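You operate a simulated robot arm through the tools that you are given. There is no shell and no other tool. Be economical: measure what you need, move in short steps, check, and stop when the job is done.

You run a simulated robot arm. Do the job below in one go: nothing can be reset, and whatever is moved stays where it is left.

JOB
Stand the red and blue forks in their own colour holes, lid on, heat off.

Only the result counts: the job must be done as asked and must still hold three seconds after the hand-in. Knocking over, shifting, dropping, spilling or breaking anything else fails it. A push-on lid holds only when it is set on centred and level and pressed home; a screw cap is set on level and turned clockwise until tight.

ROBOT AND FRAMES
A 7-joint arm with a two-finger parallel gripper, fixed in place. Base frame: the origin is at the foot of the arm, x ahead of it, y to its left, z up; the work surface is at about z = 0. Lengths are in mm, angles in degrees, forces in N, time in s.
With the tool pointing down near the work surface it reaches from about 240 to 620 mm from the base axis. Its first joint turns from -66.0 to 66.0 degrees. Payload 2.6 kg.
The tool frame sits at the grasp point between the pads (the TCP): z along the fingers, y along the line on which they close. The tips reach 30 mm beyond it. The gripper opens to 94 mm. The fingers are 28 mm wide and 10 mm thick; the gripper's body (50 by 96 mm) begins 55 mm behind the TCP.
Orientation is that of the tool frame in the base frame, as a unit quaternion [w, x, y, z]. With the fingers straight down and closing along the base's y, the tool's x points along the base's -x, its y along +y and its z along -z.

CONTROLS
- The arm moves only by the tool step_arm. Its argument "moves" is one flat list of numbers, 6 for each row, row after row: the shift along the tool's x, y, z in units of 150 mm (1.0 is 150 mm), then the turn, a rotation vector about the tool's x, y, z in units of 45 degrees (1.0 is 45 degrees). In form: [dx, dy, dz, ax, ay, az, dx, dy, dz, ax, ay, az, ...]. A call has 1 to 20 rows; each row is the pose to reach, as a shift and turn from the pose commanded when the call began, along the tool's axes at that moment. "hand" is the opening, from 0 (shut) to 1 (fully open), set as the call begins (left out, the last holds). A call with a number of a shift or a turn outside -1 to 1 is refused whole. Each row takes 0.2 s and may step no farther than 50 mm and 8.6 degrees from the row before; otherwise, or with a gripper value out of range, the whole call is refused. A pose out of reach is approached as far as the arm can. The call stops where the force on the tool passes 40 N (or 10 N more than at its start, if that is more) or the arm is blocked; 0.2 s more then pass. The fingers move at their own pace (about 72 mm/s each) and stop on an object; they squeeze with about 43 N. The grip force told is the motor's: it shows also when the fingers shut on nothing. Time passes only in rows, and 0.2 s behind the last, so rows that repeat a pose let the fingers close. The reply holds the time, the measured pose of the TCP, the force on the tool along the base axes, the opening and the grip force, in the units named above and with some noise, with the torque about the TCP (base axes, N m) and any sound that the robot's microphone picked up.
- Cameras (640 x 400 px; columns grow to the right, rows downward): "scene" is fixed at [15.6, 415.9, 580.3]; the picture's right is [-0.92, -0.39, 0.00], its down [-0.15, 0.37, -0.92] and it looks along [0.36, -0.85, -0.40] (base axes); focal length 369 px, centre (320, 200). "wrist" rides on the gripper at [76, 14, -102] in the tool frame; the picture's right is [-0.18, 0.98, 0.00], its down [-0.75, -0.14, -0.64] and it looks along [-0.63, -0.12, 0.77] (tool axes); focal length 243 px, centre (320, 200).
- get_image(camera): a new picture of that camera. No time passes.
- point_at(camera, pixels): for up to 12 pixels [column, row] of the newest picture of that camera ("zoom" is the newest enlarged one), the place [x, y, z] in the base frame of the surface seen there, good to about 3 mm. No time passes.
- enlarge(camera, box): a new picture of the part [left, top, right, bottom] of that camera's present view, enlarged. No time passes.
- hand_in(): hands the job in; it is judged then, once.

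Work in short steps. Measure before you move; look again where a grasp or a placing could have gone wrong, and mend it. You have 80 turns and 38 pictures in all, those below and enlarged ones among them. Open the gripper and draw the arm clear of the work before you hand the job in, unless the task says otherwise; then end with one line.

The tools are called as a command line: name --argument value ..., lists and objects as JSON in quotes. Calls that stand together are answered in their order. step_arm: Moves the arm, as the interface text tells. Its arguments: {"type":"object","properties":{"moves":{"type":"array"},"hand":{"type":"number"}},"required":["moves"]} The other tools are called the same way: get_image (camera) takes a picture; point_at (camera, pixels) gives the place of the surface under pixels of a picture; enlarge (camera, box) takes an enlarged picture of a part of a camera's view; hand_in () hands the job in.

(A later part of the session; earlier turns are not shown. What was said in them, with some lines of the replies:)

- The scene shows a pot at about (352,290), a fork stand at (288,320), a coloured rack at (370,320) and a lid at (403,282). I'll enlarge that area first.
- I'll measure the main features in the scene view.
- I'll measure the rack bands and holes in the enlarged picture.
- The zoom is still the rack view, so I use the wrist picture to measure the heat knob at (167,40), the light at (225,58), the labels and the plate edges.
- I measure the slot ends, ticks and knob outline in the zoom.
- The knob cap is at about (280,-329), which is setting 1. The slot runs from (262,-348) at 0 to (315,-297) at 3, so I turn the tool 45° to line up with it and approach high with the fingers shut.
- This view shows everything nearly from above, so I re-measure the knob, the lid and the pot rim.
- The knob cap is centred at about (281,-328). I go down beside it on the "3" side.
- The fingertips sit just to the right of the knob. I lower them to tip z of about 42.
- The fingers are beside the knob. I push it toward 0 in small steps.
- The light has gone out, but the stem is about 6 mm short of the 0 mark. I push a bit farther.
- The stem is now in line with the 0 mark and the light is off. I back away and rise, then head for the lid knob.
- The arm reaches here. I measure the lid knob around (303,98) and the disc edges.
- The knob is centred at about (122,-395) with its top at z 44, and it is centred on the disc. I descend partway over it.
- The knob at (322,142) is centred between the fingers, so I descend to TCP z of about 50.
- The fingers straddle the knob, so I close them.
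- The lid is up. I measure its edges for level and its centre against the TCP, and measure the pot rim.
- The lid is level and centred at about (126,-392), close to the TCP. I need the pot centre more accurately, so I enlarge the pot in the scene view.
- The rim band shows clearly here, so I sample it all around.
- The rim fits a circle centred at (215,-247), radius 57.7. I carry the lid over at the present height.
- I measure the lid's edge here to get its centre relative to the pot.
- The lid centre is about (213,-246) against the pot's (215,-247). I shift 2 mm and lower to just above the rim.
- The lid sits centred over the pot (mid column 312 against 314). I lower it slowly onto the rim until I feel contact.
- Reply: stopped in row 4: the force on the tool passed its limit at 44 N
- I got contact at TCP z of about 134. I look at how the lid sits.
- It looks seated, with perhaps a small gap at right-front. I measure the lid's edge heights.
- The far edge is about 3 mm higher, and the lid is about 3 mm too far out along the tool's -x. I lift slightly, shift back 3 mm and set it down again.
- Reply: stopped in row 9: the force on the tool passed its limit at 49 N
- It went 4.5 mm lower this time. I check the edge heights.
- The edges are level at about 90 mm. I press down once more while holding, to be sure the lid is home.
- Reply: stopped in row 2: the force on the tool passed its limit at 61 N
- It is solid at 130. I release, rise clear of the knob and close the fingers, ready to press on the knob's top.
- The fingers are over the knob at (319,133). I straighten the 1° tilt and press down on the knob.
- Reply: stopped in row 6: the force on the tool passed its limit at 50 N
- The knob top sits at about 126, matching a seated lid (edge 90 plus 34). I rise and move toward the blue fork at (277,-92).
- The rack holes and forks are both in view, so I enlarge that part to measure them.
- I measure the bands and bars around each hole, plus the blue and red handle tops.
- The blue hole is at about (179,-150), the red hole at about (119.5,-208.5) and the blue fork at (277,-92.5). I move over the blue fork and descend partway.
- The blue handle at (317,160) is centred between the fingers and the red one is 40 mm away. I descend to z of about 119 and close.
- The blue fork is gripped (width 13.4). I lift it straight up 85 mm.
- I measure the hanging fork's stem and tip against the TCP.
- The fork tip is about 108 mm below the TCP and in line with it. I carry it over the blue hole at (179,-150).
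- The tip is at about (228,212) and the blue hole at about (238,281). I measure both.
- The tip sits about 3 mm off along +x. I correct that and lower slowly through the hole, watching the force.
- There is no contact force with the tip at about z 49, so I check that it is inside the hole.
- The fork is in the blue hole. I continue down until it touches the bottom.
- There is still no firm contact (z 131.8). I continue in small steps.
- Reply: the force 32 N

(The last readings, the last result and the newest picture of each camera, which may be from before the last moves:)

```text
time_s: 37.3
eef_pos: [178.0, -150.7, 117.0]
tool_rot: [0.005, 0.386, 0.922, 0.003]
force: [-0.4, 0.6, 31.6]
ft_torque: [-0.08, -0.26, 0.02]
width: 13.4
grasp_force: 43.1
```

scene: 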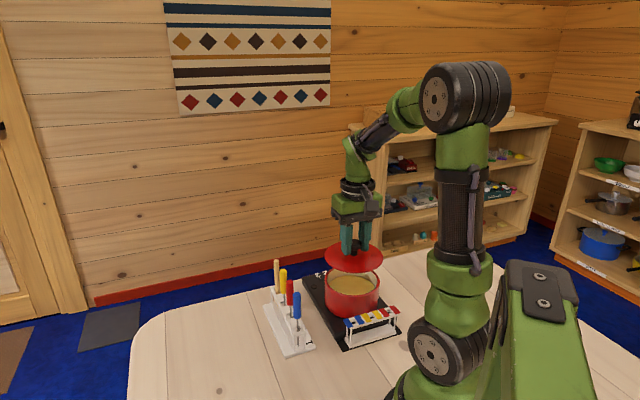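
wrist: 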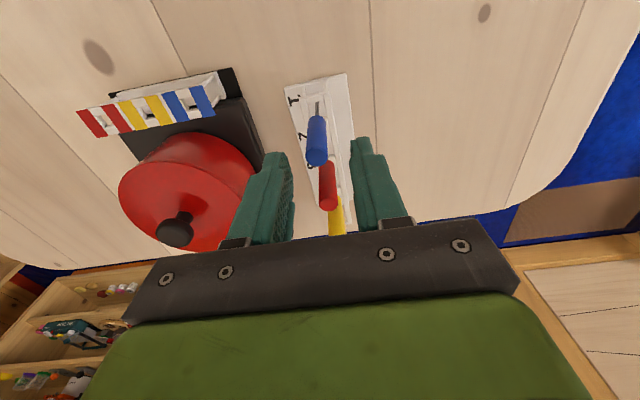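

The fork is on the bottom (31.6 N at z 117). I ease off 2 mm, open the gripper a little and rise.

step_arm --moves '[0, 0, -0.013, 0, 0, 0, 0, 0, -0.013, 0, 0, 0]'

step_arm --hand 0.35 --moves '[0, 0, 0, 0, 0, 0, 0, 0, 0, 0, 0, 0, 0, 0, 0, 0, 0, 0, 0, 0, -0.15, 0, 0, 0, 0, 0, -0.4, 0, 0, 0, 0, 0, -0.65, 0, 0, 0, 0, 0, -0.7, 0, 0, 0]'

get_image --camera "scene"

```text
time_s: 37.9
eef_pos: [176.7, -149.7, 117.4]
tool_rot: [0.003, 0.385, 0.923, 0.003]
force: [2.7, -3.6, 11.8]
ft_torque: [-0.32, -0.35, 0.01]
width: 13.3
grasp_force: 43.1
```

```text
time_s: 39.5
eef_pos: [176.5, -151.0, 223.3]
tool_rot: [0.001, 0.386, 0.923, 0.004]
force: [-0.2, -0.2, 1.0]
ft_torque: [-0.01, -0.01, -0.02]
width: 33.1
grasp_force: 0.0
```

```text
4 pictures are left
```

scene: 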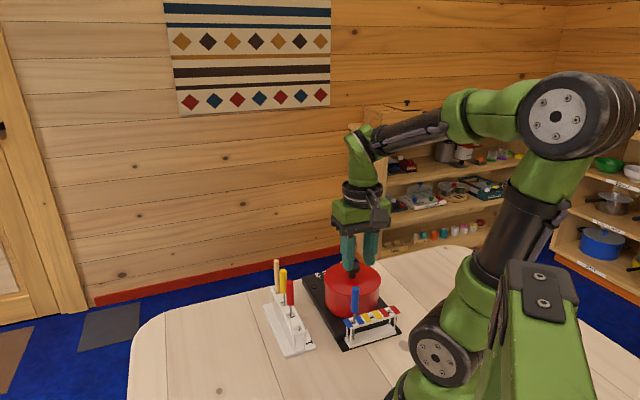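

The blue fork stands in its hole. I move above the red fork at (305,-122.5).

step_arm --hand 0.4 --moves '[-0.12, 0.2, 0, 0, 0, 0, -0.24, 0.4, 0, 0, 0, 0, -0.36, 0.6, 0, 0, 0, 0, -0.465, 0.735, 0, 0, 0, 0, -0.465, 0.735, 0, 0, 0, 0, -0.465, 0.735, 0, 0, 0, 0]'

point_at --camera "scene" --pixels '[[290, 284], [290, 290], [290, 300], [283, 273], [283, 280], [354, 290], [354, 300]]'

```text
time_s: 40.9
eef_pos: [306.4, -125.8, 220.4]
tool_rot: [0.002, 0.386, 0.922, 0.003]
force: [-0.5, -0.3, -0.7]
ft_torque: [0.04, -0.01, 0.02]
width: 37.6
grasp_force: 0.0
```

```text
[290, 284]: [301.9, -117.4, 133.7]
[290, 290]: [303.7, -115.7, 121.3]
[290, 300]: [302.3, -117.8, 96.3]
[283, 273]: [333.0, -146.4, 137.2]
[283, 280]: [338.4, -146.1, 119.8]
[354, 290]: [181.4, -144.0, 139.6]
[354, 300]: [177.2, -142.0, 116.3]
```

The red handle axis is confirmed at about (305,-122.5). I shift slightly, descend to z of about 119, close and lift.

step_arm --moves '[0.012, 0.004, 0.2, 0, 0, 0, 0.012, 0.004, 0.4, 0, 0, 0, 0.012, 0.004, 0.55, 0, 0, 0, 0.012, 0.004, 0.68, 0, 0, 0, 0.012, 0.004, 0.68, 0, 0, 0]'

step_arm --hand 0 --moves '[0, 0, 0, 0, 0, 0, 0, 0, 0, 0, 0, 0, 0, 0, 0, 0, 0, 0]'

```text
time_s: 42.1
eef_pos: [303.3, -119.9, 121.9]
tool_rot: [0.003, 0.386, 0.922, 0.003]
force: [0.3, 0.1, 1.1]
ft_torque: [0.02, -0.02, 0.0]
width: 37.8
grasp_force: 0.0
```

```text
time_s: 42.9
eef_pos: [303.0, -121.6, 123.5]
tool_rot: [0.002, 0.385, 0.923, 0.002]
force: [0.1, 0.3, -0.2]
ft_torque: [0.01, 0.04, 0.02]
width: 13.1
grasp_force: 42.5
```

The red fork is gripped (width 13.1). I lift it 142 mm so its tip clears the blue fork, then travel.

step_arm --moves '[0, 0, -0.15, 0, 0, 0, 0, 0, -0.35, 0, 0, 0, 0, 0, -0.6, 0, 0, 0, 0, 0, -0.85, 0, 0, 0, 0, 0, -0.95, 0, 0, 0]'

step_arm --moves '[0.08, -0.22, 0, 0, 0, 0, 0.16, -0.44, 0, 0, 0, 0, 0.24, -0.66, 0, 0, 0, 0, 0.35, -0.96, 0, 0, 0, 0, 0.35, -0.96, 0, 0, 0, 0]'

step_arm --moves '[0.05, -0.15, 0, 0, 0, 0, 0.103, -0.323, 0, 0, 0, 0, 0.103, -0.323, 0.1, 0, 0, 0, 0.103, -0.323, 0.1, 0, 0, 0]'

```text
time_s: 44.1
eef_pos: [301.7, -118.5, 264.7]
tool_rot: [0.001, 0.386, 0.923, 0.004]
force: [0.1, 0.3, 0.8]
ft_torque: [-0.01, 0.01, 0.01]
width: 13.0
grasp_force: 43.3
```

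```text
time_s: 45.3
eef_pos: [163.2, -181.9, 264.0]
tool_rot: [0.002, 0.385, 0.923, 0.003]
force: [-0.1, 0.5, 0.5]
ft_torque: [-0.03, 0.01, 0.0]
width: 13.0
grasp_force: 43.5
```

```text
time_s: 46.3
eef_pos: [116.9, -208.1, 248.5]
tool_rot: [0.002, 0.386, 0.923, 0.003]
force: [-0.6, 0.1, -0.1]
ft_torque: [-0.04, -0.01, -0.01]
width: 13.2
grasp_force: 42.6
```

The arm is above the red hole. I lower until the tip is at about z 84 and look.

step_arm --moves '[0, 0, 0.15, 0, 0, 0, 0, 0, 0.3, 0, 0, 0, 0, 0, 0.36, 0, 0, 0, 0, 0, 0.36, 0, 0, 0]'

enlarge --camera "scene" --box '[328, 275, 424, 335]'

```text
time_s: 47.3
eef_pos: [117.7, -207.9, 192.7]
tool_rot: [0.002, 0.386, 0.923, 0.004]
force: [-0.3, 0.1, 0.1]
ft_torque: [0.03, -0.02, 0.0]
width: 13.2
grasp_force: 42.7
```

```text
6.67 times, centred on (376, 305) of scene
```

zoom: 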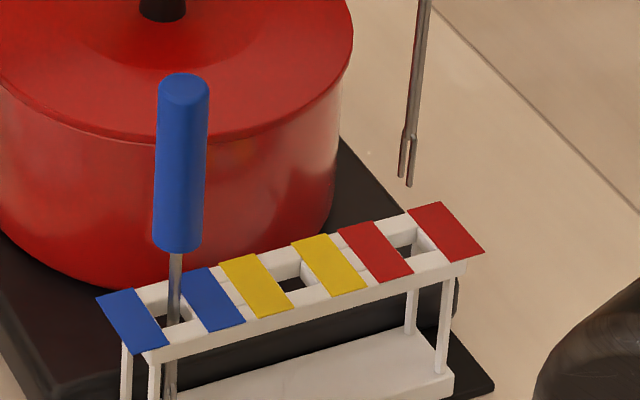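

I measure the tip near (406,180), the stem, and the bands and bars around the red hole at about (408,247).

point_at --camera "zoom" --pixels '[[403, 172], [409, 180], [408, 135], [413, 100], [418, 50], [374, 251], [446, 231], [394, 225], [424, 265], [416, 250], [140, 320], [212, 299]]'

```text
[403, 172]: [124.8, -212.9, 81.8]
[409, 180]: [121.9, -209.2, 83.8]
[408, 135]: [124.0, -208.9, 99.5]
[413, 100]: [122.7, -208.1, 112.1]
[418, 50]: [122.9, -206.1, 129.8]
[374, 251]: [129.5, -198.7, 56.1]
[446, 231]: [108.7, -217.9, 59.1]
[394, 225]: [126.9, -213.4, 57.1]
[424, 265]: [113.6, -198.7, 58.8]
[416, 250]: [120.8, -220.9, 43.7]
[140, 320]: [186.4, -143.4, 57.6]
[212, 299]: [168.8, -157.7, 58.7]
```

By pixel geometry the tip is about 3 mm off along +x, like the blue one was. I correct that and lower slowly into the hole, watching the force.

step_arm --moves '[0.015, -0.011, 0, 0, 0, 0, 0.015, -0.011, 0.05, 0, 0, 0, 0.015, -0.011, 0.1, 0, 0, 0, 0.015, -0.011, 0.12, 0, 0, 0, 0.015, -0.011, 0.135, 0, 0, 0, 0.015, -0.011, 0.15, 0, 0, 0, 0.015, -0.011, 0.165, 0, 0, 0, 0.015, -0.011, 0.18, 0, 0, 0]'

enlarge --camera "scene" --box '[352, 290, 416, 330]'

```text
time_s: 49.1
eef_pos: [114.6, -206.9, 166.9]
tool_rot: [0.001, 0.386, 0.922, 0.004]
force: [0.0, -0.1, -0.7]
ft_torque: [-0.02, 0.03, -0.03]
width: 13.2
grasp_force: 43.1
```

```text
10.00 times, centred on (384, 310) of scene
```

zoom: 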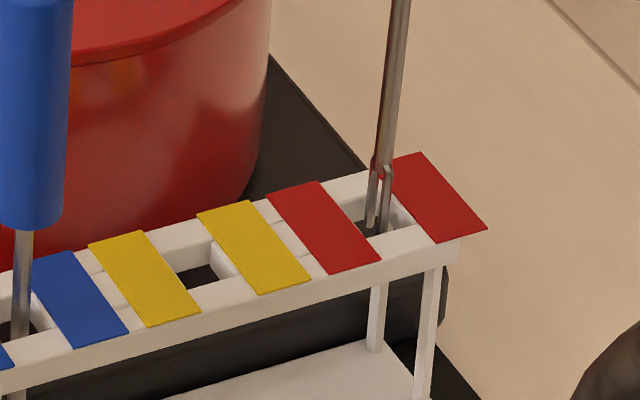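

Both tines are inside the red hole with no contact. I continue downward.

step_arm --moves '[0, 0, 0.04, 0, 0, 0, 0, 0, 0.08, 0, 0, 0, 0, 0, 0.12, 0, 0, 0, 0, 0, 0.16, 0, 0, 0, 0, 0, 0.2, 0, 0, 0, 0, 0, 0.23, 0, 0, 0]'

step_arm --moves '[0, 0, 0.01, 0, 0, 0, 0, 0, 0.02, 0, 0, 0, 0, 0, 0.03, 0, 0, 0, 0, 0, 0.04, 0, 0, 0, 0, 0, 0.04, 0, 0, 0]'

```text
time_s: 50.5
eef_pos: [113.5, -207.0, 131.1]
tool_rot: [0.002, 0.387, 0.922, 0.003]
force: [0.7, 0.7, 0.0]
ft_torque: [-0.02, 0.01, -0.02]
width: 13.1
grasp_force: 43.5
```

```text
time_s: 51.7
eef_pos: [116.1, -206.5, 125.5]
tool_rot: [0.002, 0.386, 0.923, 0.003]
force: [0.4, -0.1, 1.1]
ft_torque: [-0.02, -0.04, -0.02]
width: 13.2
grasp_force: 43.1
```

No contact yet at z 125.5, so I go on in 1 mm steps until the fork touches bottom.

step_arm --moves '[0, 0, 0.007, 0, 0, 0, 0, 0, 0.014, 0, 0, 0, 0, 0, 0.021, 0, 0, 0, 0, 0, 0.027, 0, 0, 0, 0, 0, 0.027, 0, 0, 0]'

```text
time_s: 52.9
eef_pos: [117.4, -207.9, 122.4]
tool_rot: [0.005, 0.385, 0.923, 0.003]
force: [3.3, 0.1, 32.3]
ft_torque: [-0.02, -0.5, 0.01]
width: 13.1
grasp_force: 43.0
```

The red fork is on the bottom (32 N). I ease off, open and rise straight up.

step_arm --moves '[0, 0, -0.015, 0, 0, 0, 0, 0, -0.015, 0, 0, 0]'

step_arm --hand 0.35 --moves '[0, 0, 0, 0, 0, 0, 0, 0, 0, 0, 0, 0, 0, 0, 0, 0, 0, 0, 0, 0, -0.15, 0, 0, 0, 0, 0, -0.4, 0, 0, 0, 0, 0, -0.65, 0, 0, 0, 0, 0, -0.9, 0, 0, 0, 0, 0, -0.9, 0, 0, 0]'

enlarge --camera "scene" --box '[250, 240, 426, 350]'

```text
time_s: 53.5
eef_pos: [116.0, -205.4, 123.9]
tool_rot: [-0.001, 0.386, 0.923, 0.003]
force: [0.5, -1.1, -0.4]
ft_torque: [-0.11, -0.06, 0.03]
width: 12.8
grasp_force: 43.1
```

```text
time_s: 55.3
eef_pos: [112.2, -207.3, 260.5]
tool_rot: [0.002, 0.385, 0.923, 0.003]
force: [0.1, 0.1, 0.4]
ft_torque: [0.04, 0.0, 0.01]
width: 33.0
grasp_force: 0.1
```

```text
3.64 times, centred on (338, 295) of scene
```

zoom: 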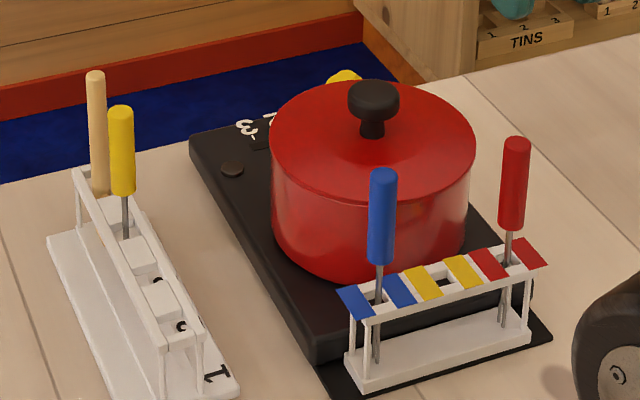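

Both forks stand in their own holes, the lid is level and the light is off. I draw the arm clear upward.

step_arm --moves '[-0.15, 0.15, -0.2, 0, 0, 0, -0.3, 0.3, -0.4, 0, 0, 0, -0.45, 0.45, -0.5, 0, 0, 0, -0.45, 0.45, -0.5, 0, 0, 0]'

get_image --camera "wrist"

```text
time_s: 56.3
eef_pos: [209.6, -207.8, 333.2]
tool_rot: [0.003, 0.385, 0.923, 0.003]
force: [0.6, -0.2, 0.0]
ft_torque: [0.0, -0.02, 0.0]
width: 32.8
grasp_force: 0.0
```

```text
0 pictures are left
```

wrist: 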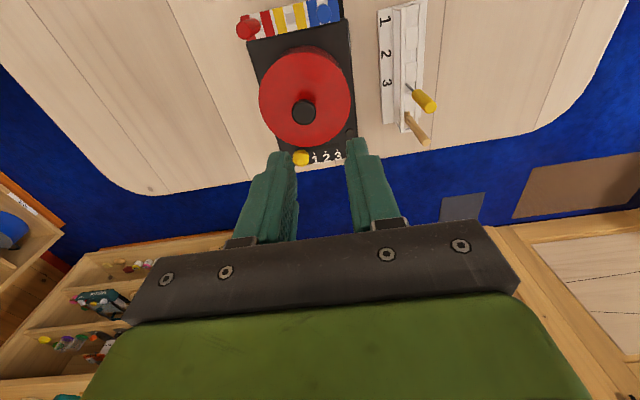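

The knob covers 0, the lid is seated, both forks are standing and the arm is clear. I hand the job in.

hand_in

```text
The job is handed in.
```

The red and blue forks stand in their own colour holes, the lid is pressed onto the pot, and the heat knob is at 0 with its light out.
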